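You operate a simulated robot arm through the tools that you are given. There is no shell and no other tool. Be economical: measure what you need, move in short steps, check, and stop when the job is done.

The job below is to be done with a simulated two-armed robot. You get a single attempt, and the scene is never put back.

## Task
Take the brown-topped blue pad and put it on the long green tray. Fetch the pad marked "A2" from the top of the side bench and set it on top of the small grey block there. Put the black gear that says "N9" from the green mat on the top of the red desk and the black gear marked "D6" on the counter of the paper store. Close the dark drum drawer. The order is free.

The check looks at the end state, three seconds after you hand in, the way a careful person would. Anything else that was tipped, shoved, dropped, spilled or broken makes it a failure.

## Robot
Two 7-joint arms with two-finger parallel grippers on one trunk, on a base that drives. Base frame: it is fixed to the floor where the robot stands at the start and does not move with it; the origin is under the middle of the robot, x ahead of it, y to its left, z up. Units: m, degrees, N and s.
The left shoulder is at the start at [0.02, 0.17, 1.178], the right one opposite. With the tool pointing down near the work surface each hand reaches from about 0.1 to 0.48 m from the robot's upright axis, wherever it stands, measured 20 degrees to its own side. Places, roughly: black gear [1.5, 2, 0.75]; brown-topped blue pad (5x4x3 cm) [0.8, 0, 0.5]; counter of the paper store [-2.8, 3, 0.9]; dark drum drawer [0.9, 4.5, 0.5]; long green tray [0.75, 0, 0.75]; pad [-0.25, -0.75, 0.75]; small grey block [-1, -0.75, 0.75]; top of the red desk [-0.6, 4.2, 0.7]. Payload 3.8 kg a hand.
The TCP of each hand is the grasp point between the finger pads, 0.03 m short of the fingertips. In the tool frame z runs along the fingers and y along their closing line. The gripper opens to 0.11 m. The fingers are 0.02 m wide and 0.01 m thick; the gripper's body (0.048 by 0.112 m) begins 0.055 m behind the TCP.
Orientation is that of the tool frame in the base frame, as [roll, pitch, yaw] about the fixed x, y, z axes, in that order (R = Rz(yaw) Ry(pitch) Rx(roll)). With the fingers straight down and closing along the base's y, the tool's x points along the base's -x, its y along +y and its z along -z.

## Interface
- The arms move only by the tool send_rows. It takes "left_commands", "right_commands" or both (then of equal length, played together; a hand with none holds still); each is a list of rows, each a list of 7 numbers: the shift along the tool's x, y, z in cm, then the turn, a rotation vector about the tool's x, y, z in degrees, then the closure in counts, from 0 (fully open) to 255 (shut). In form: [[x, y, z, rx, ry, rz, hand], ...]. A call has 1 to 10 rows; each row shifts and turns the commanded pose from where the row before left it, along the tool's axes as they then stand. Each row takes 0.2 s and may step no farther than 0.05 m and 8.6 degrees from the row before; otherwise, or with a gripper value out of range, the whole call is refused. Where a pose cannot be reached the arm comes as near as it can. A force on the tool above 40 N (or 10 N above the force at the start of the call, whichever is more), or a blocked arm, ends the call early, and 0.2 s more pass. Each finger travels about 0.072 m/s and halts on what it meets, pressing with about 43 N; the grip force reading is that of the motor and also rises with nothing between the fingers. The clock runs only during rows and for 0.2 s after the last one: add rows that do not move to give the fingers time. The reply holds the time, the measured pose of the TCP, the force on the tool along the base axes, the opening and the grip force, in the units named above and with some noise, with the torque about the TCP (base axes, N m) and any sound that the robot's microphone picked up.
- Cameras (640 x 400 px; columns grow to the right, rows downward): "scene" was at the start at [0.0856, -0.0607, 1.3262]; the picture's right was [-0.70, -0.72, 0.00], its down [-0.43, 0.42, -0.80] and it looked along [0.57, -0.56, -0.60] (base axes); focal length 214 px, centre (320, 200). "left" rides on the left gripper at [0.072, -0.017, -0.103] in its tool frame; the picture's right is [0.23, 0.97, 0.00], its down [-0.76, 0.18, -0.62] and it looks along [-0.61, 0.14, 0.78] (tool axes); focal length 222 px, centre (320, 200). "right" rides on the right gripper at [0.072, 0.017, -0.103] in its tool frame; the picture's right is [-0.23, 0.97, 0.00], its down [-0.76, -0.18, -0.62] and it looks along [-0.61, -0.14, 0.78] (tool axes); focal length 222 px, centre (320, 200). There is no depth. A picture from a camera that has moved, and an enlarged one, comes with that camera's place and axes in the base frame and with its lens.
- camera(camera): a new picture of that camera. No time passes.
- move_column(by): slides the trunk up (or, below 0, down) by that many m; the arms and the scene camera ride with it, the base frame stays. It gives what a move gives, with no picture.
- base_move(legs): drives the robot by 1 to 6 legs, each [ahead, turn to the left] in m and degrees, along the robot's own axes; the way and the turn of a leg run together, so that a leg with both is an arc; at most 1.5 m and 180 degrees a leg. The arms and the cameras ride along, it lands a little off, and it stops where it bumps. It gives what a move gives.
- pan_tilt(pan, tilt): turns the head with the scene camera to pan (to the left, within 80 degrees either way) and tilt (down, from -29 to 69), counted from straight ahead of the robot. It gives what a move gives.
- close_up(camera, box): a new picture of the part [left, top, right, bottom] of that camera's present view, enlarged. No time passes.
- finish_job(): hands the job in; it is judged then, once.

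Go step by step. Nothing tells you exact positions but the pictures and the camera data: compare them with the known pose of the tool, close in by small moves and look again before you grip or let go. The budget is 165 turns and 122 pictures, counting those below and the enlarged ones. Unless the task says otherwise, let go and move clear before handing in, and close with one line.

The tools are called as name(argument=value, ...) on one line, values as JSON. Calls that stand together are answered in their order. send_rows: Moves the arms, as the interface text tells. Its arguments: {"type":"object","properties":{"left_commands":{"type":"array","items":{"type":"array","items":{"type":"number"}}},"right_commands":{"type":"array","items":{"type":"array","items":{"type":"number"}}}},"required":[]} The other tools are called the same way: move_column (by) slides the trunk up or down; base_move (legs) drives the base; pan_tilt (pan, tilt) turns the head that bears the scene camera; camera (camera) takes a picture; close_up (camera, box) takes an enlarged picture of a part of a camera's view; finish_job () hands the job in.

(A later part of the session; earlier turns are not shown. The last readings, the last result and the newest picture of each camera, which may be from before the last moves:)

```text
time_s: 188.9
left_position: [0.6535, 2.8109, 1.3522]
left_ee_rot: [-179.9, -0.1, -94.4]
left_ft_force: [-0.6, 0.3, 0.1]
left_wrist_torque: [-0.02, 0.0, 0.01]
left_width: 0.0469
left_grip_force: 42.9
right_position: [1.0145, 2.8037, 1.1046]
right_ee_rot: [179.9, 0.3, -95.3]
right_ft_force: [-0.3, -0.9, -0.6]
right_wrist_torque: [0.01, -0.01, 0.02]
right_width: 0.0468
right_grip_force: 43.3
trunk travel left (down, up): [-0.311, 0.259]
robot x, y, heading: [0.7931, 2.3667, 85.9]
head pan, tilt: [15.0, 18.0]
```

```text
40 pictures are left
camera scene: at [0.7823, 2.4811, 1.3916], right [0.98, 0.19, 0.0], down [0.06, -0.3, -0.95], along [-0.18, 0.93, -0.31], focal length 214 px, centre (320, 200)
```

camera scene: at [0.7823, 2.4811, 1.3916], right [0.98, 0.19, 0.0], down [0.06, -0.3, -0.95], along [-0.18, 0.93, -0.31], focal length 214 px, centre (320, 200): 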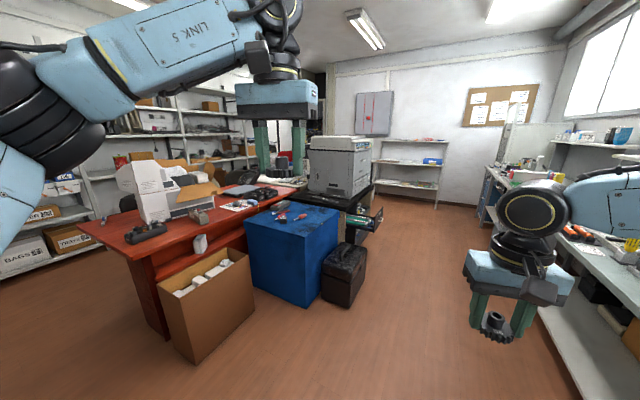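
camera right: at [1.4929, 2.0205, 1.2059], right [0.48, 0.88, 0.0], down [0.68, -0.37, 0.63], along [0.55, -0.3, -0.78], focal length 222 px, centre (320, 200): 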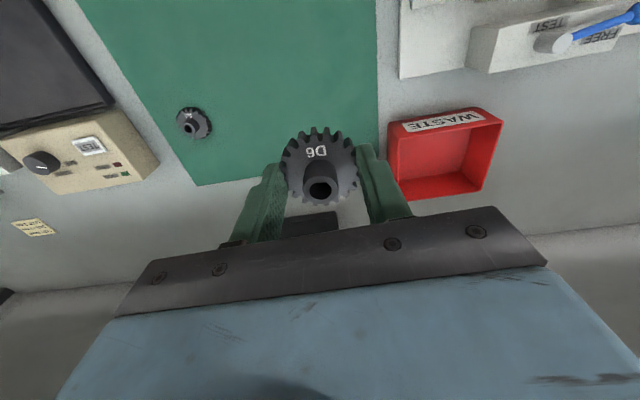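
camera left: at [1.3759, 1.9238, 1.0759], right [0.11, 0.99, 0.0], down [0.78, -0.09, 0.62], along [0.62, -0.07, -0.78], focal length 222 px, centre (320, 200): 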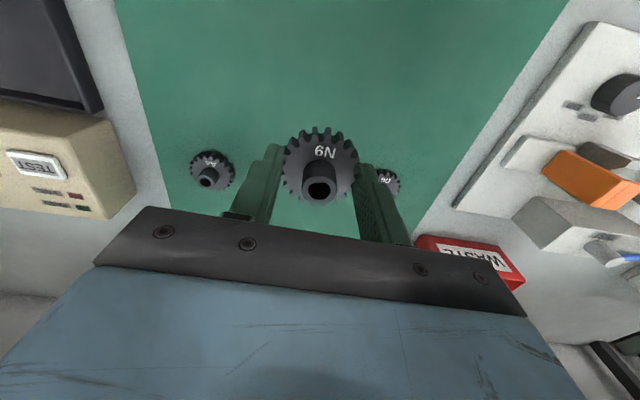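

I see the red desk on the left, a blue box, and a printer stand with an open dark drawer behind it. I'll zoom in on both.

close_up(camera="scene", box=[280, 120, 420, 310])

close_up(camera="scene", box=[80, 150, 340, 310])

```text
2.11 times, centred on (350, 215) of scene
camera zoom: at [0.7823, 2.4811, 1.3916], right [0.98, 0.19, 0.0], down [0.06, -0.3, -0.95], along [-0.18, 0.93, -0.31], focal length 452 px, centre (257, 168)
```

zoom: 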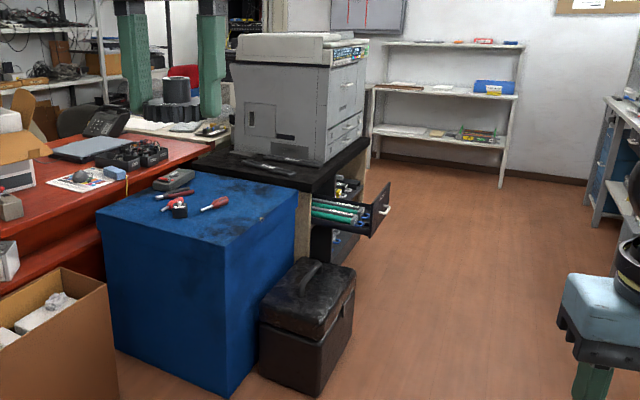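

```text
2.46 times, centred on (210, 230) of scene
camera zoom: at [0.7823, 2.4811, 1.3916], right [0.98, 0.19, 0.0], down [0.06, -0.3, -0.95], along [-0.18, 0.93, -0.31], focal length 528 px, centre (591, 126)
```

zoom: 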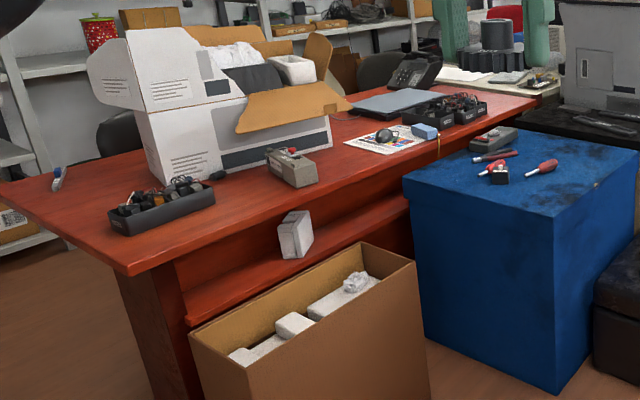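

The drum drawer is open on the right side of the printer stand. The red desk has a free spot between its near corner and the black tray, around x'≈-1.41, y'≈3.1, so I'll drive there first with N9 in the left hand.

base_move(legs=[[0, 76], [1.26, 0], [0, -90]])

pan_tilt(pan=10, tilt=40)

camera(camera="scene")

```text
time_s: 202.4
left_position: [-0.453, 3.2232, 1.3525]
left_ee_rot: [-179.9, -0.1, -107.8]
left_ft_force: [0.8, -0.1, 0.4]
left_wrist_torque: [0.0, 0.03, 0.02]
left_width: 0.047
left_grip_force: 42.9
right_position: [-0.1044, 3.1342, 1.1039]
right_ee_rot: [180.0, 0.2, -108.8]
right_ft_force: [0.6, -0.6, -0.1]
right_wrist_torque: [0.0, -0.02, 0.0]
right_width: 0.0466
right_grip_force: 42.7
trunk travel left (down, up): [-0.311, 0.259]
robot x, y, heading: [-0.4169, 2.7613, 72.1]
head pan, tilt: [15.0, 18.0]
```

```text
time_s: 203.3
left_position: [-0.4519, 3.2247, 1.3512]
left_ee_rot: [-179.8, 0.0, -107.9]
left_ft_force: [-0.4, 0.2, -1.0]
left_wrist_torque: [0.01, -0.02, -0.02]
left_width: 0.0467
left_grip_force: 43.0
right_position: [-0.1047, 3.1339, 1.1039]
right_ee_rot: [179.9, 0.4, -108.8]
right_ft_force: [1.1, -0.8, -0.5]
right_wrist_torque: [-0.03, 0.01, 0.03]
right_width: 0.0465
right_grip_force: 43.4
trunk travel left (down, up): [-0.311, 0.259]
robot x, y, heading: [-0.4153, 2.764, 72.7]
head pan, tilt: [10.0, 40.0]
```

```text
37 pictures are left
camera scene: at [-0.3978, 2.8654, 1.3571], right [0.99, -0.13, 0.0], down [-0.09, -0.64, -0.77], along [0.1, 0.76, -0.64], focal length 214 px, centre (320, 200)
```

scene: 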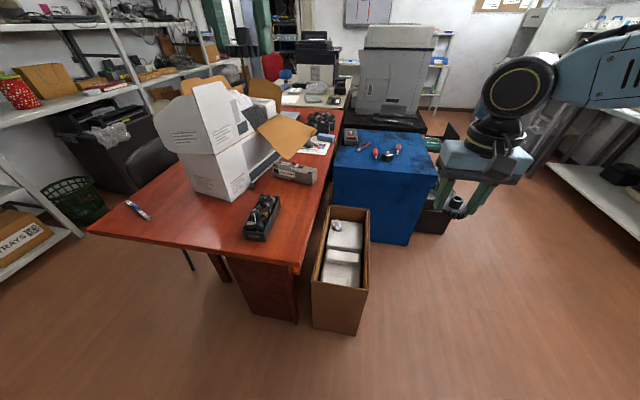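

The desk top is at about z 0.705, with a wide free area left of the black tray. I'll target (-0.80, 3.49) and shift the base there.

base_move(legs=[[0, 67], [0.45, 0], [0, -67]])

camera(camera="left")

```text
time_s: 211.9
left_position: [-0.7862, 3.5148, 1.3529]
left_ee_rot: [-180.0, 0.1, -108.3]
left_ft_force: [0.0, -0.3, -0.6]
left_wrist_torque: [0.01, 0.0, 0.02]
left_width: 0.0467
left_grip_force: 42.6
right_position: [-0.4387, 3.4215, 1.1043]
right_ee_rot: [180.0, 0.3, -109.3]
right_ft_force: [-0.3, 0.4, -0.8]
right_wrist_torque: [0.02, -0.04, -0.03]
right_width: 0.0464
right_grip_force: 43.3
trunk travel left (down, up): [-0.311, 0.259]
robot x, y, heading: [-0.7552, 3.053, 72.0]
head pan, tilt: [10.0, 40.0]
```

```text
36 pictures are left
camera left: at [-0.7932, 3.4425, 1.4558], right [-1.0, 0.09, 0.0], down [0.07, 0.78, 0.62], along [0.06, 0.62, -0.78], focal length 222 px, centre (320, 200)
```

left: 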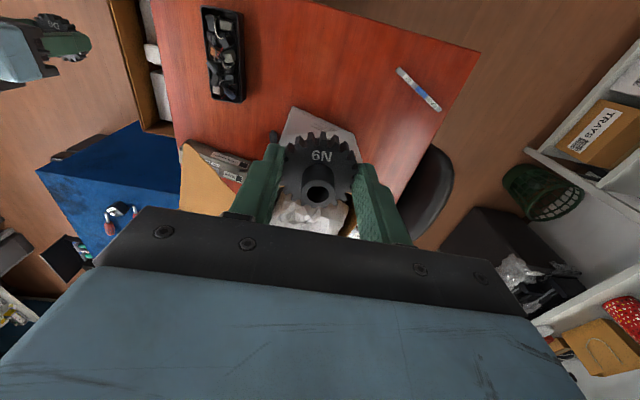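

The tall white box is just beyond, so I'll use a spot further left and nearer the edge, around (-0.90, 3.51). I'll shift the left hand there, start lowering it and raise the right hand.

send_rows(left_commands=[[1, 2.7, 0, 0, 0, 0, 255], [1, 2.7, 0, 0, 0, 0, 255], [1, 2.7, 0, 0, 0, 0, 255], [1, 2.6, 0, 0, 0, 0, 255], [0, 0, 4.5, 0, 0, 0, 255], [0, 0, 4.5, 0, 0, 0, 255], [0, 0, 4.5, 0, 0, 0, 255], [0, 0, 4.5, 0, 0, 0, 255]], right_commands=[[0, 0, -2, 0, 0, 0, 255], [0, 0, -2, 0, 0, 0, 255], [0, 0, -2, 0, 0, 0, 255], [0, 0, -2, 0, 0, 0, 255], [0, 0, -2, 0, 0, 0, 255], [0, 0, -2, 0, 0, 0, 255], [0, 0, -2, 0, 0, 0, 255], [0, 0, -2, 0, 0, 0, 255]])

pan_tilt(pan=20, tilt=40)

camera(camera="scene")

```text
time_s: 213.7
left_position: [-0.9001, 3.5106, 1.1727]
left_ee_rot: [-179.9, 0.1, -108.4]
left_ft_force: [-0.3, 0.0, -0.1]
left_wrist_torque: [-0.01, 0.02, -0.06]
left_width: 0.0466
left_grip_force: 42.8
right_position: [-0.4402, 3.4207, 1.2637]
right_ee_rot: [179.9, 0.2, -109.3]
right_ft_force: [-0.3, -0.6, 0.1]
right_wrist_torque: [0.01, -0.03, 0.02]
right_width: 0.0464
right_grip_force: 42.8
trunk travel left (down, up): [-0.311, 0.259]
robot x, y, heading: [-0.7596, 3.0515, 71.8]
head pan, tilt: [10.0, 40.0]
```

```text
time_s: 214.4
left_position: [-0.8992, 3.5091, 1.1738]
left_ee_rot: [-179.9, 0.1, -108.3]
left_ft_force: [0.2, 0.3, -0.2]
left_wrist_torque: [0.0, 0.02, 0.0]
left_width: 0.0466
left_grip_force: 43.5
right_position: [-0.4378, 3.4202, 1.2627]
right_ee_rot: [179.9, 0.2, -109.3]
right_ft_force: [0.3, 0.1, -0.5]
right_wrist_torque: [0.0, 0.06, -0.03]
right_width: 0.046
right_grip_force: 43.0
trunk travel left (down, up): [-0.311, 0.259]
robot x, y, heading: [-0.7536, 3.0522, 71.7]
head pan, tilt: [20.0, 40.0]
```

```text
35 pictures are left
camera scene: at [-0.7493, 3.1569, 1.357], right [1.0, 0.03, 0.0], down [0.02, -0.64, -0.77], along [-0.02, 0.77, -0.64], focal length 214 px, centre (320, 200)
```

scene: 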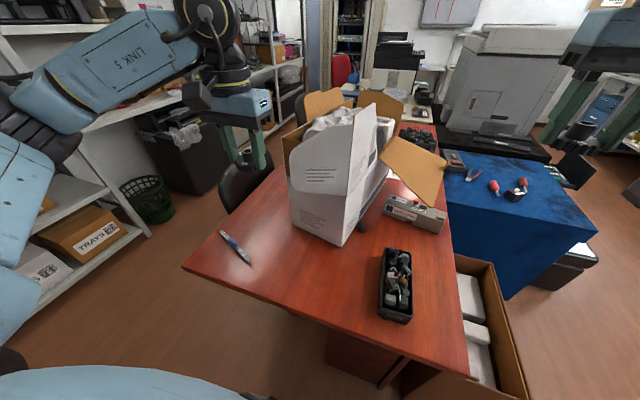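

The path is clear: the hand and elbow are left of the box. I'll lower the trunk and look from the hand.

move_column(by=-0.28)

camera(camera="left")

camera(camera="scene")

```text
time_s: 217.2
left_position: [-0.8993, 3.5114, 0.8931]
left_ee_rot: [-179.9, 0.1, -108.4]
left_ft_force: [0.2, 0.5, -0.3]
left_wrist_torque: [0.01, -0.01, -0.02]
left_width: 0.0468
left_grip_force: 43.4
right_position: [-0.4379, 3.4195, 0.9833]
right_ee_rot: [179.9, 0.3, -109.2]
right_ft_force: [-1.2, 0.4, 0.4]
right_wrist_torque: [0.02, -0.03, 0.0]
right_width: 0.0464
right_grip_force: 43.2
trunk travel left (down, up): [-0.031, 0.539]
robot x, y, heading: [-0.7566, 3.0524, 71.9]
head pan, tilt: [20.0, 40.0]
```

```text
34 pictures are left
camera left: at [-0.9065, 3.4381, 0.9966], right [-1.0, 0.09, 0.0], down [0.07, 0.78, 0.62], along [0.06, 0.62, -0.78], focal length 222 px, centre (320, 200)
```

left: 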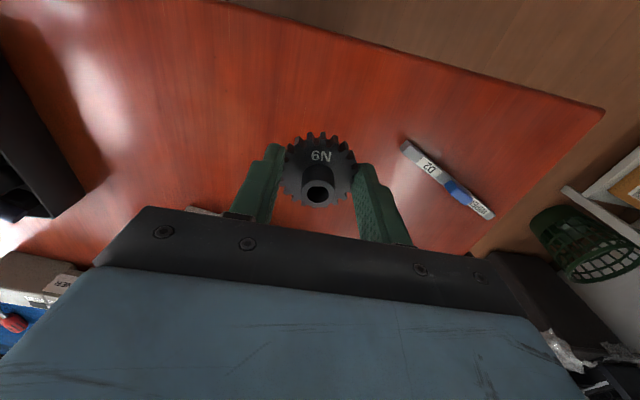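

```text
33 pictures are left
camera scene: at [-0.7494, 3.1568, 1.0771], right [1.0, 0.03, 0.0], down [0.02, -0.64, -0.77], along [-0.02, 0.77, -0.64], focal length 214 px, centre (320, 200)
```

scene: 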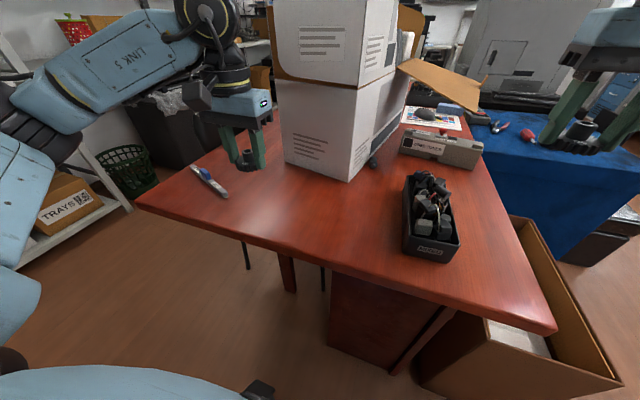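

send_rows(left_commands=[[-0.3, 0, 4, 0, 0, 0, 255], [-0.3, 0, 4, 0, 0, 0, 255], [-0.3, 0, 4, 0, 0, 0, 255], [0, 0, 1.2, 0, 0, 0, 255], [0, 0, 0, 0, 0, 0, 255]])

camera(camera="left")

```text
time_s: 218.2
left_position: [-0.8962, 3.5209, 0.77]
left_ee_rot: [-179.9, 1.2, -108.2]
left_ft_force: [-0.4, -4.8, 18.7]
left_wrist_torque: [-0.27, 0.42, 0.1]
left_width: 0.0467
left_grip_force: 43.3
right_position: [-0.4379, 3.4191, 0.9832]
right_ee_rot: [179.8, 0.3, -109.3]
right_ft_force: [0.0, 0.4, -0.2]
right_wrist_torque: [0.0, -0.01, -0.01]
right_width: 0.0463
right_grip_force: 42.7
trunk travel left (down, up): [-0.031, 0.539]
robot x, y, heading: [-0.7539, 3.0528, 71.8]
head pan, tilt: [20.0, 40.0]
stopped in row 5 (left hand): the force on the tool passed its limit at 52 N (the readings are from after the stop); the commanded pose is now the measured one
```

```text
32 pictures are left
camera left: at [-0.9041, 3.4461, 0.8723], right [-1.0, 0.09, -0.01], down [0.06, 0.77, 0.64], along [0.06, 0.63, -0.77], focal length 222 px, centre (320, 200)
```

left: 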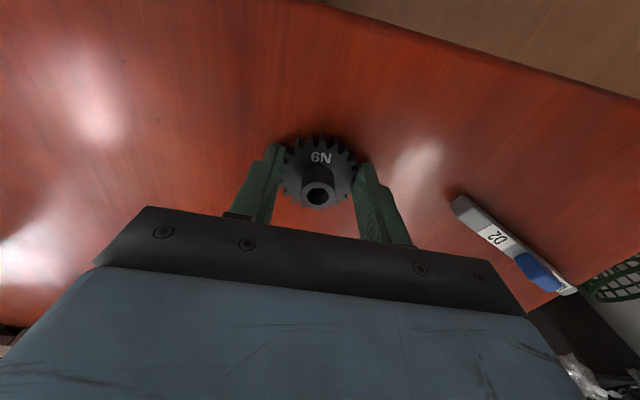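

The gear has touched the desk top. I'll relieve the pressure, release and go up.

send_rows(left_commands=[[0, 0, -0.2, 0, 0, 0, 255], [0, 0, 0, 0, 0, 0, 255]])

send_rows(left_commands=[[0, 0, 0, 0, 0, 0, 90], [0, 0, 0, 0, 0, 0, 90], [0, 0, 0, 0, 0, 0, 90], [0, 0, -3, 0, 0, 0, 90], [0, 0, -4, 0, 0, 0, 90], [0, 0, -4, 0, 0, 0, 90], [0, 0, -4, 0, 0, 0, 90]])

camera(camera="left")

```text
time_s: 218.8
left_position: [-0.8961, 3.5207, 0.7708]
left_ee_rot: [-179.9, 0.9, -108.2]
left_ft_force: [0.8, -4.2, 10.9]
left_wrist_torque: [-0.17, 0.29, 0.11]
left_width: 0.0467
left_grip_force: 43.1
right_position: [-0.4375, 3.42, 0.9835]
right_ee_rot: [179.6, 0.3, -109.3]
right_ft_force: [0.3, -0.2, -0.2]
right_wrist_torque: [0.01, -0.03, 0.03]
right_width: 0.0461
right_grip_force: 43.1
trunk travel left (down, up): [-0.031, 0.539]
robot x, y, heading: [-0.7583, 3.052, 71.9]
head pan, tilt: [20.0, 40.0]
```

```text
time_s: 220.4
left_position: [-0.8974, 3.519, 0.921]
left_ee_rot: [-179.8, 1.0, -108.3]
left_ft_force: [0.3, -0.4, 0.9]
left_wrist_torque: [0.0, -0.01, 0.01]
left_width: 0.0711
left_grip_force: 0.0
right_position: [-0.4382, 3.4208, 0.9838]
right_ee_rot: [179.8, 0.4, -109.3]
right_ft_force: [0.3, 0.0, -0.7]
right_wrist_torque: [0.04, -0.01, 0.02]
right_width: 0.0462
right_grip_force: 43.4
trunk travel left (down, up): [-0.031, 0.539]
robot x, y, heading: [-0.7575, 3.0539, 71.6]
head pan, tilt: [20.0, 40.0]
```

```text
31 pictures are left
camera left: at [-0.9055, 3.4454, 1.0228], right [-1.0, 0.09, -0.01], down [0.07, 0.77, 0.63], along [0.06, 0.63, -0.77], focal length 222 px, centre (320, 200)
```

left: 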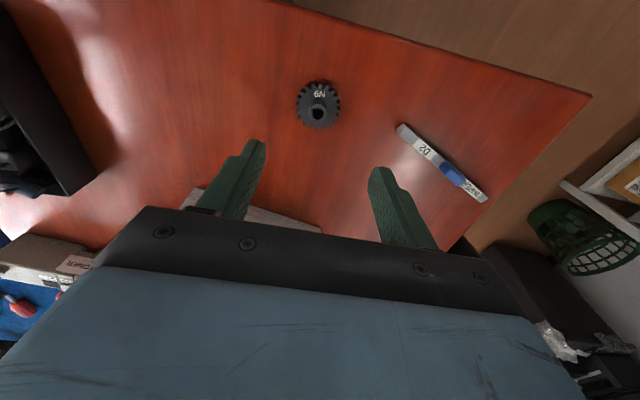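

N9 sits upright on the red desk. I'll raise the trunk, back off and look toward the paper store.

move_column(by=0.3)

base_move(legs=[[-0.25, 0], [0, 95]])

pan_tilt(pan=10, tilt=22)

camera(camera="scene")

```text
time_s: 223.4
left_position: [-0.8982, 3.5207, 1.2199]
left_ee_rot: [-179.9, 0.9, -108.3]
left_ft_force: [-0.4, -0.1, -0.1]
left_wrist_torque: [-0.02, -0.02, 0.01]
left_width: 0.0714
left_grip_force: 0.1
right_position: [-0.4389, 3.4206, 1.2824]
right_ee_rot: [179.9, 0.3, -109.2]
right_ft_force: [0.2, 0.4, -0.4]
right_wrist_torque: [-0.04, -0.03, -0.01]
right_width: 0.0462
right_grip_force: 43.3
trunk travel left (down, up): [-0.331, 0.239]
robot x, y, heading: [-0.7569, 3.051, 71.9]
head pan, tilt: [20.0, 40.0]
```

```text
time_s: 229.3
left_position: [-1.2878, 2.6311, 1.2199]
left_ee_rot: [-179.9, 0.8, -13.5]
left_ft_force: [-0.7, -0.2, 0.0]
left_wrist_torque: [-0.01, 0.02, -0.02]
left_width: 0.0712
left_grip_force: 0.0
right_position: [-1.2283, 3.0973, 1.2832]
right_ee_rot: [179.9, 0.3, -14.5]
right_ft_force: [0.9, -0.9, -0.7]
right_wrist_torque: [-0.01, -0.02, 0.04]
right_width: 0.0457
right_grip_force: 42.5
trunk travel left (down, up): [-0.331, 0.239]
robot x, y, heading: [-0.8358, 2.8125, 166.9]
head pan, tilt: [20.0, 40.0]
```

```text
time_s: 230.1
left_position: [-1.2887, 2.6314, 1.2193]
left_ee_rot: [-179.9, 0.8, -13.4]
left_ft_force: [1.0, -0.1, -0.1]
left_wrist_torque: [-0.03, 0.02, 0.0]
left_width: 0.0712
left_grip_force: 0.2
right_position: [-1.2301, 3.098, 1.2835]
right_ee_rot: [179.9, 0.3, -14.4]
right_ft_force: [-0.3, 0.0, -0.4]
right_wrist_torque: [0.03, 0.03, 0.02]
right_width: 0.0455
right_grip_force: 43.1
trunk travel left (down, up): [-0.331, 0.239]
robot x, y, heading: [-0.8347, 2.8133, 166.7]
head pan, tilt: [10.0, 22.0]
```

```text
30 pictures are left
camera scene: at [-0.9449, 2.8241, 1.4051], right [0.06, 1.0, 0.0], down [0.37, -0.02, -0.93], along [-0.93, 0.05, -0.38], focal length 214 px, centre (320, 200)
```

scene: 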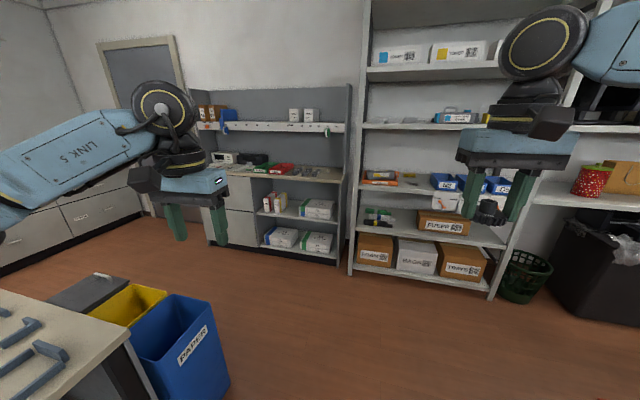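

close_up(camera="scene", box=[190, 90, 370, 270])

```text
2.22 times, centred on (280, 180) of scene
camera zoom: at [-0.9449, 2.8241, 1.4051], right [0.06, 1.0, 0.0], down [0.37, -0.02, -0.93], along [-0.93, 0.05, -0.38], focal length 477 px, centre (409, 244)
```

zoom: 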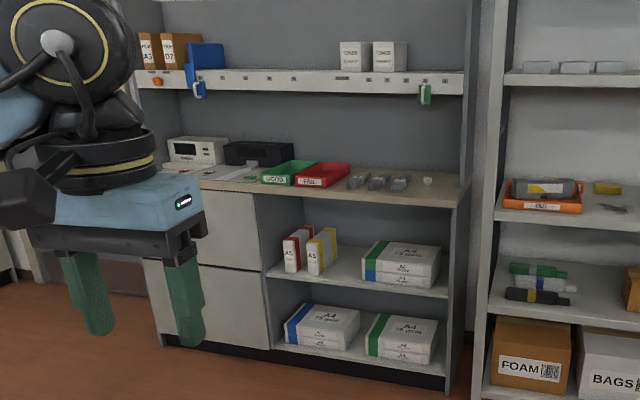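

The paper store counter is the grey unit with the overhead ledge. I'll drive closer, keeping clear of the bins on the left.

base_move(legs=[[0, 9.3], [1.1, 0], [0, -14]])

pan_tilt(pan=0, tilt=35)

camera(camera="scene")

camera(camera="right")

```text
time_s: 237.2
left_position: [-2.3937, 2.7622, 1.2207]
left_ee_rot: [-180.0, 0.9, -18.8]
left_ft_force: [0.7, -0.5, 1.4]
left_wrist_torque: [-0.02, -0.01, -0.03]
left_width: 0.0709
left_grip_force: 0.0
right_position: [-2.2903, 3.2214, 1.2834]
right_ee_rot: [179.8, 0.3, -20.1]
right_ft_force: [1.0, 0.1, 0.3]
right_wrist_torque: [-0.03, -0.02, 0.01]
right_width: 0.0446
right_grip_force: 42.7
trunk travel left (down, up): [-0.331, 0.239]
robot x, y, heading: [-1.9264, 2.8986, 160.9]
head pan, tilt: [10.0, 22.0]
```

```text
time_s: 238.0
left_position: [-2.3935, 2.7618, 1.219]
left_ee_rot: [-180.0, 1.0, -18.8]
left_ft_force: [1.1, -0.3, -0.2]
left_wrist_torque: [0.0, -0.01, 0.0]
left_width: 0.0714
left_grip_force: 0.2
right_position: [-2.2898, 3.2213, 1.2838]
right_ee_rot: [179.9, 0.3, -20.0]
right_ft_force: [0.2, 0.1, 0.0]
right_wrist_torque: [0.0, 0.02, 0.0]
right_width: 0.0447
right_grip_force: 42.6
trunk travel left (down, up): [-0.331, 0.239]
robot x, y, heading: [-1.9243, 2.8993, 160.9]
head pan, tilt: [0.0, 35.0]
```

```text
28 pictures are left
camera scene: at [-2.026, 2.9345, 1.3846], right [0.32, 0.95, 0.0], down [0.54, -0.19, -0.82], along [-0.78, 0.27, -0.57], focal length 214 px, centre (320, 200)
```

scene: 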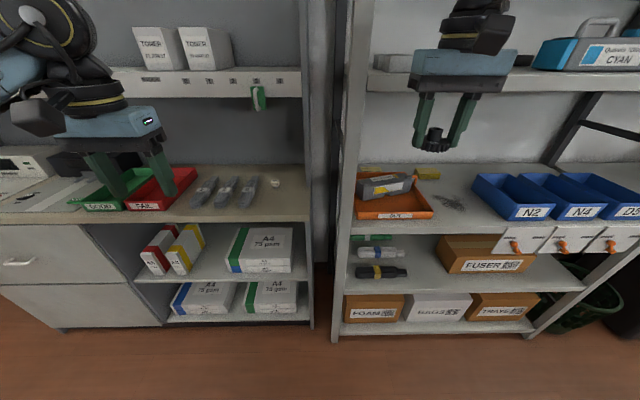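

```text
27 pictures are left
camera right: at [-2.2264, 3.1809, 1.3861], right [-0.55, -0.84, 0.0], down [-0.65, 0.43, 0.63], along [-0.53, 0.34, -0.78], focal length 222 px, centre (320, 200)
```

right: 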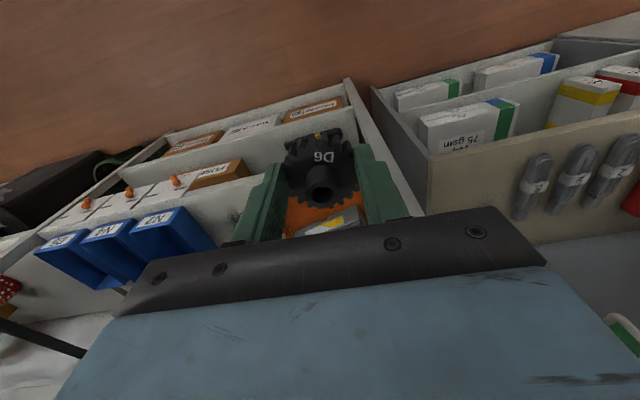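

The only free counter spot is next to the right side panel, where the right arm's outward elbow would hit the panel. I'll swap hands via the red desk: set D6 down there with the right hand, then pick it up with the left.

base_move(legs=[[0, -147.6], [0.87, 0], [0, 58.7]])

camera(camera="right")

```text
time_s: 251.2
left_position: [-1.2395, 3.5855, 1.2205]
left_ee_rot: [-179.9, 1.0, -106.9]
left_ft_force: [-0.6, -0.2, 0.3]
left_wrist_torque: [0.0, -0.02, -0.02]
left_width: 0.0712
left_grip_force: 0.0
right_position: [-0.7774, 3.498, 1.2836]
right_ee_rot: [179.9, 0.3, -107.9]
right_ft_force: [-0.2, -0.2, -1.1]
right_wrist_torque: [0.01, 0.02, 0.01]
right_width: 0.0437
right_grip_force: 43.1
trunk travel left (down, up): [-0.331, 0.239]
robot x, y, heading: [-1.0863, 3.1213, 73.3]
head pan, tilt: [0.0, 35.0]
```

```text
26 pictures are left
camera right: at [-0.8142, 3.4343, 1.3862], right [-0.86, 0.52, 0.0], down [0.4, 0.67, 0.63], along [0.32, 0.54, -0.78], focal length 222 px, centre (320, 200)
```

right: 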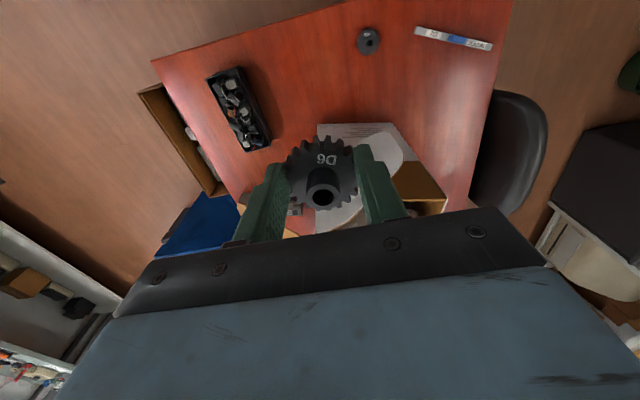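

send_rows(left_commands=[[0, 0, -2, 0, 0, 0, 60], [0, 0, -2, 0, 0, 0, 60], [0, 0, -2, 0, 0, 0, 60], [0, 0, -2, 0, 0, 0, 60], [0, 0, -2, 0, 0, 0, 60], [0, 0, 0, 0, 0, 0, 60]], right_commands=[[3.5, 0, 0, 0, 0, 0, 255], [0, 0, 4, 0, 0, 0, 255], [0, 0, 4, 0, 0, 0, 255], [0, 0, 4, 0, 0, 0, 255], [0, 0, 4, 0, 0, 0, 255], [0, 0, 4, 0, 0, 0, 255]])

move_column(by=-0.24)

camera(camera="scene")

camera(camera="right")

```text
time_s: 252.6
left_position: [-1.2386, 3.5853, 1.3195]
left_ee_rot: [-179.9, 0.9, -106.9]
left_ft_force: [-0.1, 0.5, -0.1]
left_wrist_torque: [0.0, -0.01, 0.03]
left_width: 0.0845
left_grip_force: 0.1
right_position: [-0.7871, 3.464, 1.081]
right_ee_rot: [179.9, 0.2, -107.8]
right_ft_force: [0.0, -0.3, -0.9]
right_wrist_torque: [0.01, 0.02, -0.01]
right_width: 0.0435
right_grip_force: 43.2
trunk travel left (down, up): [-0.331, 0.239]
robot x, y, heading: [-1.0855, 3.1232, 72.9]
head pan, tilt: [0.0, 35.0]
```

```text
time_s: 255.1
left_position: [-1.2406, 3.5846, 1.0801]
left_ee_rot: [-179.9, 1.0, -106.9]
left_ft_force: [-0.6, 0.4, -0.3]
left_wrist_torque: [0.01, 0.02, -0.01]
left_width: 0.0843
left_grip_force: 0.0
right_position: [-0.7871, 3.4639, 0.8425]
right_ee_rot: [179.8, 0.4, -107.9]
right_ft_force: [-1.0, 0.3, -0.7]
right_wrist_torque: [-0.01, 0.01, -0.03]
right_width: 0.0434
right_grip_force: 42.7
trunk travel left (down, up): [-0.091, 0.479]
robot x, y, heading: [-1.0873, 3.1202, 73.1]
head pan, tilt: [0.0, 35.0]
```

```text
25 pictures are left
camera scene: at [-1.0515, 3.2258, 1.1447], right [0.96, -0.29, 0.0], down [-0.17, -0.55, -0.82], along [0.24, 0.78, -0.57], focal length 214 px, centre (320, 200)
```

scene: 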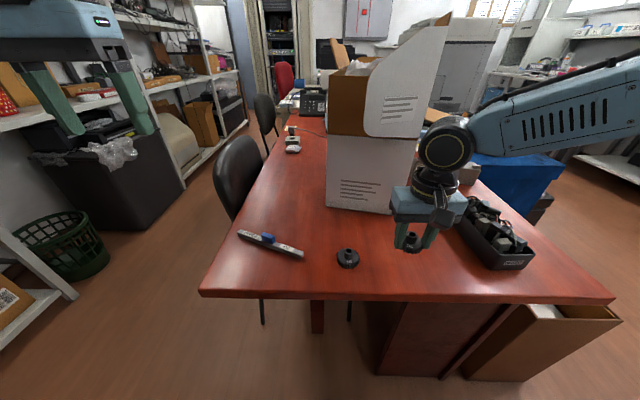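

```text
24 pictures are left
camera right: at [-0.8242, 3.4009, 0.9452], right [-0.86, 0.52, 0.0], down [0.4, 0.67, 0.63], along [0.32, 0.54, -0.78], focal length 222 px, centre (320, 200)
```

right: 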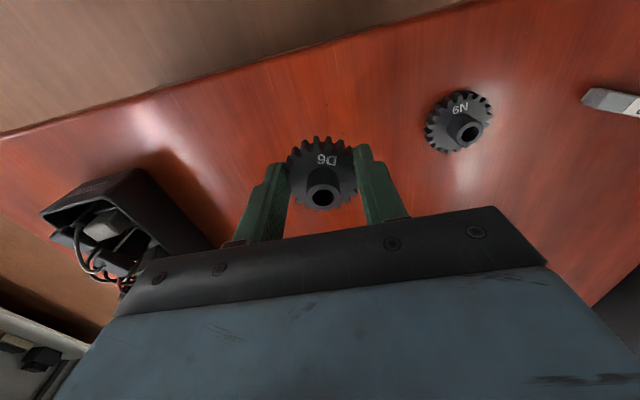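

The placement spot is clear. I'll lower with the trunk in steps.

move_column(by=-0.066)

move_column(by=-0.008)

```text
time_s: 256.1
left_position: [-1.2401, 3.5856, 1.0152]
left_ee_rot: [-179.9, 0.9, -107.0]
left_ft_force: [-0.3, 0.1, 0.4]
left_wrist_torque: [-0.01, -0.02, 0.05]
left_width: 0.0843
left_grip_force: 0.0
right_position: [-0.7871, 3.464, 0.7767]
right_ee_rot: [179.9, 0.3, -107.9]
right_ft_force: [-1.0, -0.1, -0.4]
right_wrist_torque: [0.04, -0.03, 0.0]
right_width: 0.0436
right_grip_force: 42.7
trunk travel left (down, up): [-0.025, 0.545]
robot x, y, heading: [-1.0848, 3.1193, 73.3]
head pan, tilt: [0.0, 35.0]
```

```text
time_s: 256.7
left_position: [-1.2393, 3.5839, 1.0068]
left_ee_rot: [-179.9, 1.0, -107.0]
left_ft_force: [0.6, 1.0, 0.1]
left_wrist_torque: [-0.01, 0.0, -0.02]
left_width: 0.084
left_grip_force: 0.0
right_position: [-0.7869, 3.4648, 0.7716]
right_ee_rot: [179.8, 0.6, -107.9]
right_ft_force: [4.2, -2.9, 24.5]
right_wrist_torque: [-0.26, -0.26, -0.01]
right_width: 0.0437
right_grip_force: 42.8
trunk travel left (down, up): [-0.017, 0.553]
robot x, y, heading: [-1.0837, 3.1207, 73.1]
head pan, tilt: [0.0, 35.0]
```

Contact with the desk. I'll relieve the pressure slightly, release and rise.

move_column(by=0.003)

send_rows(right_commands=[[0, 0, 0, 0, 0, 0, 90], [0, 0, 0, 0, 0, 0, 90], [0, 0, 0, 0, 0, 0, 90]])

move_column(by=0.3)

camera(camera="right")

```text
time_s: 257.2
left_position: [-1.2394, 3.5848, 1.01]
left_ee_rot: [-179.9, 1.1, -106.8]
left_ft_force: [-0.3, -0.9, -0.1]
left_wrist_torque: [0.03, 0.0, -0.02]
left_width: 0.0843
left_grip_force: 0.0
right_position: [-0.788, 3.4645, 0.7719]
right_ee_rot: [179.8, 0.3, -107.9]
right_ft_force: [2.9, 1.6, 12.1]
right_wrist_torque: [0.1, -0.2, 0.02]
right_width: 0.0437
right_grip_force: 43.2
trunk travel left (down, up): [-0.02, 0.55]
robot x, y, heading: [-1.0862, 3.1206, 73.6]
head pan, tilt: [0.0, 35.0]
```

```text
time_s: 258.0
left_position: [-1.2393, 3.5846, 1.0104]
left_ee_rot: [-179.9, 1.0, -106.9]
left_ft_force: [0.1, 0.4, 0.2]
left_wrist_torque: [-0.04, 0.0, 0.0]
left_width: 0.0841
left_grip_force: 0.1
right_position: [-0.7871, 3.4648, 0.7715]
right_ee_rot: [179.9, 0.2, -107.8]
right_ft_force: [0.7, 0.0, 0.0]
right_wrist_torque: [0.01, -0.02, 0.0]
right_width: 0.071
right_grip_force: 0.1
trunk travel left (down, up): [-0.02, 0.55]
robot x, y, heading: [-1.088, 3.1217, 73.1]
head pan, tilt: [0.0, 35.0]
```

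```text
time_s: 261.0
left_position: [-1.2391, 3.585, 1.3085]
left_ee_rot: [-180.0, 0.9, -106.9]
left_ft_force: [-0.5, 0.7, 0.6]
left_wrist_torque: [0.0, 0.0, 0.02]
left_width: 0.0842
left_grip_force: 0.1
right_position: [-0.7868, 3.4653, 1.0708]
right_ee_rot: [179.8, 0.2, -107.9]
right_ft_force: [-0.1, -0.2, 0.0]
right_wrist_torque: [0.0, -0.01, -0.02]
right_width: 0.0713
right_grip_force: 0.0
trunk travel left (down, up): [-0.32, 0.25]
robot x, y, heading: [-1.0857, 3.1222, 73.2]
head pan, tilt: [0.0, 35.0]
```

```text
23 pictures are left
camera right: at [-0.8242, 3.4009, 1.174], right [-0.86, 0.52, 0.0], down [0.4, 0.67, 0.63], along [0.32, 0.54, -0.78], focal length 222 px, centre (320, 200)
```

right: 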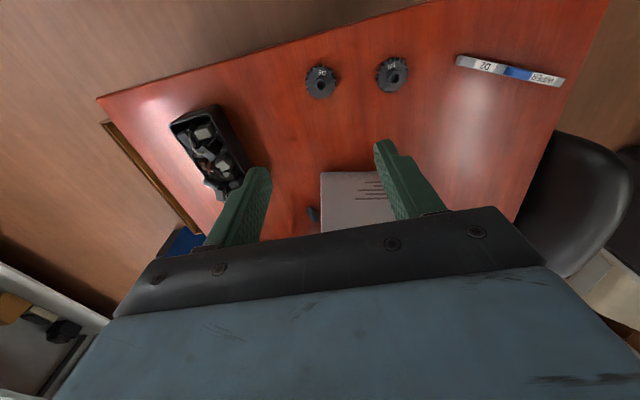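

D6 rests upright at (-0.787, 3.4645). Now I'll shift the base right so the left hand can take it.

base_move(legs=[[0, -93.2], [0.358, 0], [0, 92]])

camera(camera="left")

```text
time_s: 271.2
left_position: [-0.8841, 3.464, 1.3087]
left_ee_rot: [-179.8, 0.9, -109.4]
left_ft_force: [0.4, 0.1, 0.5]
left_wrist_torque: [-0.01, 0.01, 0.03]
left_width: 0.0845
left_grip_force: 0.0
right_position: [-0.4359, 3.3234, 1.0709]
right_ee_rot: [179.9, 0.4, -110.4]
right_ft_force: [0.6, -0.3, 0.7]
right_wrist_torque: [0.02, -0.03, 0.02]
right_width: 0.0712
right_grip_force: 0.0
trunk travel left (down, up): [-0.32, 0.25]
robot x, y, heading: [-0.7522, 2.9962, 70.8]
head pan, tilt: [0.0, 35.0]
```

```text
22 pictures are left
camera left: at [-0.8921, 3.3898, 1.4116], right [-0.99, 0.11, -0.01], down [0.08, 0.77, 0.64], along [0.07, 0.63, -0.77], focal length 222 px, centre (320, 200)
```

left: 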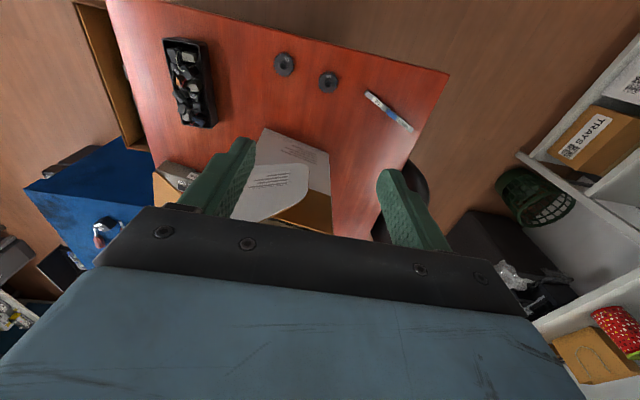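

send_rows(left_commands=[[-0.8, -2.3, 0, 0, 0, 0, 55], [-0.8, -2.3, 0, 0, 0, 0, 55], [-0.8, -2.3, 0, 0, 0, 0, 55], [-0.9, -2.2, 0, 0, 0, 0, 55], [0, 0, 4.5, 0, 0, 0, 55], [0, 0, 4.5, 0, 0, 0, 55], [0, 0, 4.5, 0, 0, 0, 55], [0, 0, 4.5, 0, 0, 0, 55], [0, 0, 4, 0, 0, 0, 55]], right_commands=[[0, 0, -2, 0, 0, 0, 90], [0, 0, -2, 0, 0, 0, 90], [0, 0, -2, 0, 0, 0, 90], [0, 0, -2, 0, 0, 0, 90], [0, 0, -2, 0, 0, 0, 90], [0, 0, -2, 0, 0, 0, 90], [0, 0, -2, 0, 0, 0, 90], [0, 0, -2, 0, 0, 0, 90], [0, 0, -2, 0, 0, 0, 90]])

move_column(by=-0.23)

camera(camera="left")

```text
time_s: 273.2
left_position: [-0.7859, 3.4683, 1.0901]
left_ee_rot: [-179.8, 1.0, -109.3]
left_ft_force: [-0.7, 0.0, 0.7]
left_wrist_torque: [-0.02, 0.0, 0.0]
left_width: 0.0862
left_grip_force: 0.0
right_position: [-0.4373, 3.3231, 1.2525]
right_ee_rot: [179.9, 0.3, -110.4]
right_ft_force: [-1.0, 0.1, 0.1]
right_wrist_torque: [-0.05, 0.0, 0.02]
right_width: 0.0715
right_grip_force: 0.0
trunk travel left (down, up): [-0.32, 0.25]
robot x, y, heading: [-0.7498, 2.9917, 70.7]
head pan, tilt: [0.0, 35.0]
```

```text
time_s: 275.6
left_position: [-0.7854, 3.468, 0.8606]
left_ee_rot: [-179.9, 1.1, -109.5]
left_ft_force: [-0.1, -0.4, 0.0]
left_wrist_torque: [0.01, 0.01, 0.01]
left_width: 0.0862
left_grip_force: 0.2
right_position: [-0.4359, 3.3224, 1.0231]
right_ee_rot: [179.8, 0.3, -110.4]
right_ft_force: [0.3, 0.1, 0.0]
right_wrist_torque: [0.01, 0.0, -0.03]
right_width: 0.0714
right_grip_force: 0.0
trunk travel left (down, up): [-0.09, 0.48]
robot x, y, heading: [-0.7451, 2.9935, 70.5]
head pan, tilt: [0.0, 35.0]
```

```text
21 pictures are left
camera left: at [-0.7941, 3.3944, 0.9629], right [-0.99, 0.11, -0.01], down [0.08, 0.77, 0.64], along [0.07, 0.63, -0.77], focal length 222 px, centre (320, 200)
```

left: 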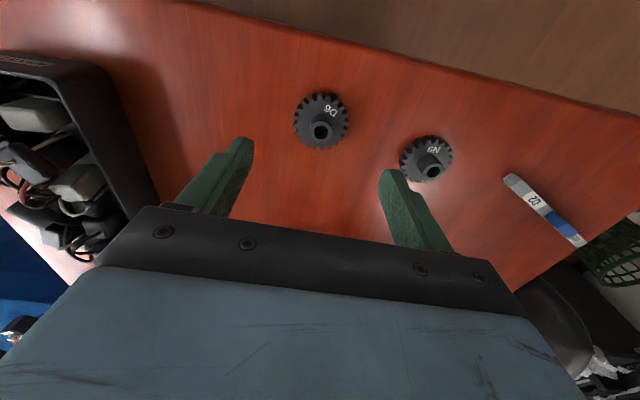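

Aligned with D6 and clear of N9. I'll descend and grip.

send_rows(left_commands=[[0, 0, 4, 0, 0, 0, 55], [0, 0, 4, 0, 0, 0, 55], [0, 0, 0.8, 0, 0, 0, 55], [0, 0, 0, 0, 0, 0, 55]])

close_up(camera="left", box=[200, 100, 440, 250])

```text
time_s: 276.6
left_position: [-0.7842, 3.4693, 0.7715]
left_ee_rot: [-180.0, 0.9, -109.4]
left_ft_force: [-0.2, -0.2, 0.1]
left_wrist_torque: [-0.02, 0.0, -0.05]
left_width: 0.0861
left_grip_force: 0.1
right_position: [-0.4361, 3.3222, 1.0215]
right_ee_rot: [179.7, 0.4, -110.5]
right_ft_force: [-0.3, 0.1, 0.1]
right_wrist_torque: [-0.02, -0.03, -0.04]
right_width: 0.0713
right_grip_force: 0.1
trunk travel left (down, up): [-0.09, 0.48]
robot x, y, heading: [-0.7477, 2.9932, 70.7]
head pan, tilt: [0.0, 35.0]
```

```text
2.67 times, centred on (320, 175) of left
camera zoom: at [-0.7934, 3.3955, 0.8745], right [-0.99, 0.11, -0.01], down [0.08, 0.77, 0.64], along [0.07, 0.63, -0.77], focal length 592 px, centre (320, 267)
```

zoom: 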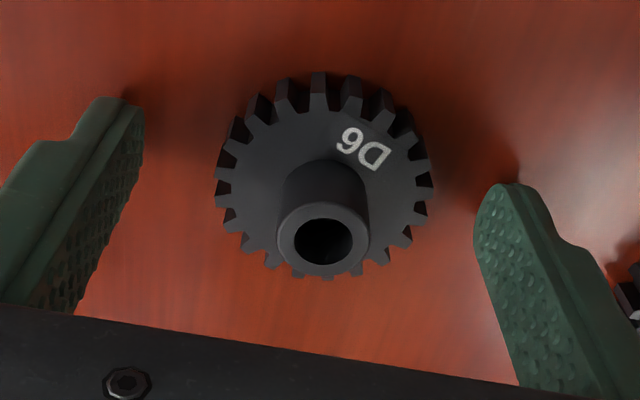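

send_rows(left_commands=[[0, 0, 0, 0, 0, 0, 255], [0, 0, 0, 0, 0, 0, 255], [0, 0, 0, 0, 0, 0, 255], [0, 0, 0, 0, 0, 0, 255]])

move_column(by=0.4)

camera(camera="left")

```text
time_s: 277.6
left_position: [-0.7849, 3.4701, 0.7722]
left_ee_rot: [-180.0, 0.9, -109.3]
left_ft_force: [0.1, -0.3, -0.3]
left_wrist_torque: [0.01, 0.0, -0.02]
left_width: 0.0438
left_grip_force: 42.4
right_position: [-0.4354, 3.3232, 1.0226]
right_ee_rot: [179.8, 0.2, -110.6]
right_ft_force: [-0.5, 1.1, 0.1]
right_wrist_torque: [0.02, 0.0, 0.01]
right_width: 0.0714
right_grip_force: 0.1
trunk travel left (down, up): [-0.09, 0.48]
robot x, y, heading: [-0.7478, 2.9928, 70.5]
head pan, tilt: [0.0, 35.0]
```

```text
time_s: 281.4
left_position: [-0.7846, 3.4696, 1.1713]
left_ee_rot: [-179.9, 0.8, -109.4]
left_ft_force: [0.6, -0.2, -1.5]
left_wrist_torque: [-0.02, 0.02, -0.04]
left_width: 0.0436
left_grip_force: 42.6
right_position: [-0.4361, 3.3234, 1.422]
right_ee_rot: [179.8, 0.4, -110.5]
right_ft_force: [-0.1, 0.4, -0.4]
right_wrist_torque: [0.01, 0.02, -0.02]
right_width: 0.0711
right_grip_force: 0.1
trunk travel left (down, up): [-0.49, 0.08]
robot x, y, heading: [-0.7505, 2.9926, 70.7]
head pan, tilt: [0.0, 35.0]
```

```text
19 pictures are left
camera left: at [-0.7934, 3.3955, 1.2746], right [-0.99, 0.11, -0.01], down [0.08, 0.77, 0.64], along [0.07, 0.63, -0.77], focal length 222 px, centre (320, 200)
```

left: 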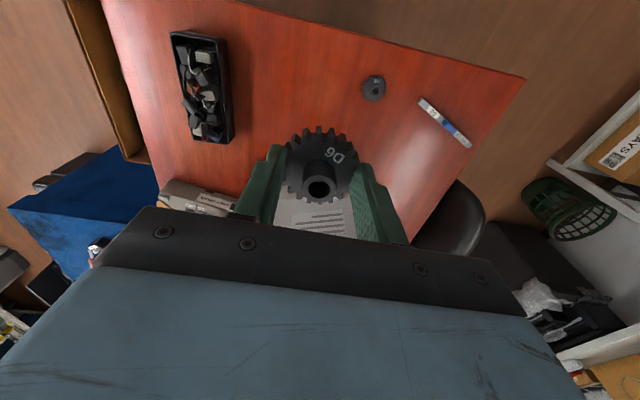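

D6 is now in the left hand and N9 is undisturbed. I'll retract the right arm and drive back to the paper store counter.

send_rows(right_commands=[[4.4, -2, 0, 0, 0, 0, 255], [4.4, -2, 0, 0, 0, 0, 255], [4.4, -2, 0, 0, 0, 0, 255], [4.4, -2, 0, 0, 0, 0, 255], [4.4, -2, 0, 0, 0, 0, 255]])

base_move(legs=[[-0.1, 0], [0, 107], [1.25, 0], [0, -16]])

camera(camera="scene")

camera(camera="left")

```text
time_s: 282.6
left_position: [-0.7838, 3.4694, 1.1736]
left_ee_rot: [-179.7, 1.0, -109.4]
left_ft_force: [0.1, -0.3, 0.2]
left_wrist_torque: [0.03, 0.02, -0.05]
left_width: 0.0435
left_grip_force: 43.6
right_position: [-0.4194, 3.078, 1.4196]
right_ee_rot: [179.7, 0.3, -110.5]
right_ft_force: [0.1, 0.7, 0.3]
right_wrist_torque: [0.02, 0.01, 0.01]
right_width: 0.0
right_grip_force: 37.7
trunk travel left (down, up): [-0.49, 0.08]
robot x, y, heading: [-0.7521, 2.9943, 70.7]
head pan, tilt: [0.0, 35.0]
```

```text
time_s: 295.1
left_position: [-2.5096, 2.8838, 1.1712]
left_ee_rot: [-179.9, 0.9, -17.6]
left_ft_force: [-1.0, -0.3, -0.5]
left_wrist_torque: [-0.01, 0.01, 0.01]
left_width: 0.0436
left_grip_force: 43.0
right_position: [-2.1326, 3.259, 1.4192]
right_ee_rot: [179.8, 0.3, -18.7]
right_ft_force: [-0.1, -0.5, -0.9]
right_wrist_torque: [0.03, 0.01, 0.01]
right_width: 0.0001
right_grip_force: 37.7
trunk travel left (down, up): [-0.49, 0.08]
robot x, y, heading: [-2.0367, 2.9337, 162.4]
head pan, tilt: [0.0, 35.0]
```

```text
18 pictures are left
camera scene: at [-2.1366, 2.9669, 1.5436], right [0.3, 0.95, 0.0], down [0.55, -0.17, -0.82], along [-0.78, 0.25, -0.57], focal length 214 px, centre (320, 200)
```

scene: 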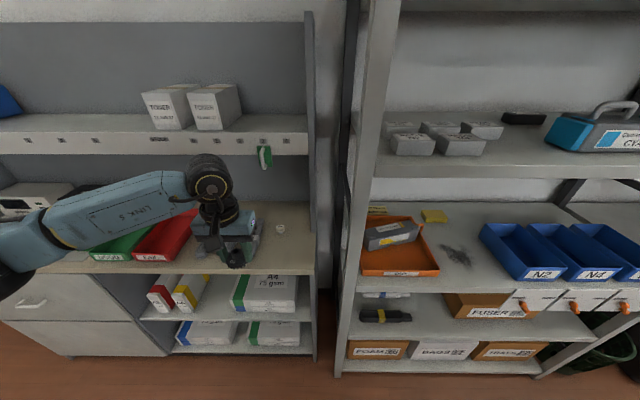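

```text
17 pictures are left
camera left: at [-2.4335, 2.8783, 1.2747], right [-0.08, -1.0, -0.01], down [-0.77, 0.06, 0.64], along [-0.63, 0.05, -0.77], focal length 222 px, centre (320, 200)
```

left: 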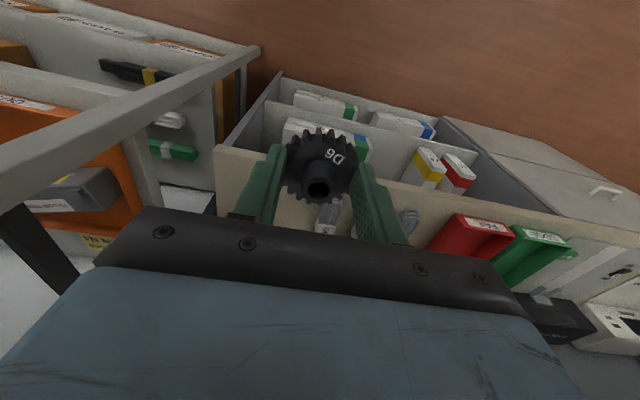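

The spot between the weights and the counter's right end is about (-2.709, 3.004). I'll drive in with a slight right shift.

base_move(legs=[[0, -12.5], [0.245, 0], [0, 12.3]])

camera(camera="left")

```text
time_s: 298.5
left_position: [-2.7218, 3.0036, 1.1716]
left_ee_rot: [-179.9, 0.9, -17.5]
left_ft_force: [0.5, -0.5, -1.1]
left_wrist_torque: [0.02, -0.01, 0.01]
left_width: 0.0431
left_grip_force: 43.0
right_position: [-2.3438, 3.3809, 1.4204]
right_ee_rot: [179.8, 0.3, -18.6]
right_ft_force: [0.7, 0.2, 0.8]
right_wrist_torque: [-0.03, 0.01, -0.01]
right_width: 0.0
right_grip_force: 37.6
trunk travel left (down, up): [-0.49, 0.08]
robot x, y, heading: [-2.2461, 3.0543, 162.5]
head pan, tilt: [0.0, 35.0]
```

```text
16 pictures are left
camera left: at [-2.6457, 2.9998, 1.2748], right [-0.08, -1.0, -0.01], down [-0.77, 0.06, 0.64], along [-0.63, 0.05, -0.77], focal length 222 px, centre (320, 200)
```

left: 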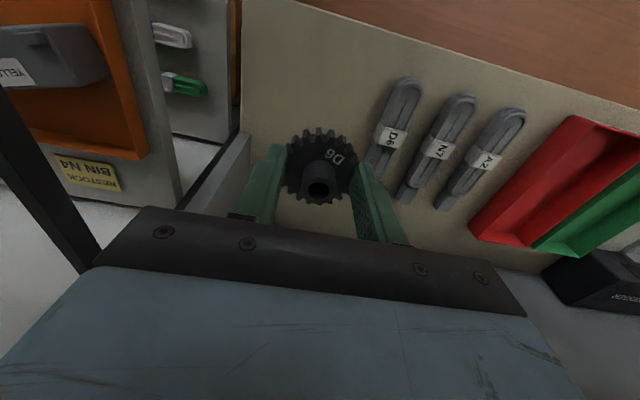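

Well placed. I'll shift 3 cm toward me and 1 cm right, away from the panel and weights, then lower.

send_rows(left_commands=[[1.5, -0.5, 0, 0, 0, 0, 255], [1.5, -0.5, 0, 0, 0, 0, 255], [0, 0, 0, 0, 0, 0, 255]])

move_column(by=-0.16)

camera(camera="left")

```text
time_s: 299.3
left_position: [-2.6896, 3.0061, 1.1717]
left_ee_rot: [-179.9, 0.9, -17.4]
left_ft_force: [-1.1, 0.4, -0.7]
left_wrist_torque: [-0.02, -0.03, 0.0]
left_width: 0.0437
left_grip_force: 42.9
right_position: [-2.3445, 3.3819, 1.4196]
right_ee_rot: [179.8, 0.3, -18.6]
right_ft_force: [1.0, -0.2, 0.3]
right_wrist_torque: [-0.01, 0.0, 0.03]
right_width: 0.0001
right_grip_force: 37.9
trunk travel left (down, up): [-0.49, 0.08]
robot x, y, heading: [-2.2449, 3.0552, 162.5]
head pan, tilt: [0.0, 35.0]
```

```text
time_s: 301.1
left_position: [-2.6904, 3.0058, 1.0106]
left_ee_rot: [-179.8, 0.9, -17.6]
left_ft_force: [0.2, 0.8, 0.3]
left_wrist_torque: [0.0, -0.01, 0.02]
left_width: 0.0435
left_grip_force: 42.8
right_position: [-2.3443, 3.3828, 1.2603]
right_ee_rot: [179.7, 0.3, -18.6]
right_ft_force: [0.3, 0.2, 0.2]
right_wrist_torque: [0.04, 0.01, -0.02]
right_width: 0.0
right_grip_force: 37.8
trunk travel left (down, up): [-0.33, 0.24]
robot x, y, heading: [-2.2492, 3.053, 162.5]
head pan, tilt: [0.0, 35.0]
```

```text
15 pictures are left
camera left: at [-2.6143, 3.0007, 1.1142], right [-0.08, -1.0, -0.01], down [-0.77, 0.06, 0.64], along [-0.63, 0.05, -0.77], focal length 222 px, centre (320, 200)
```

left: 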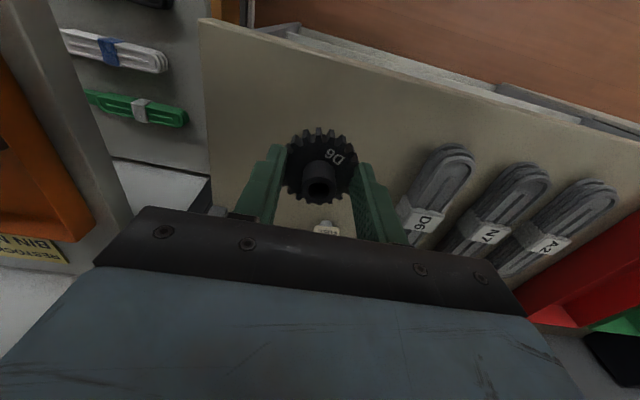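

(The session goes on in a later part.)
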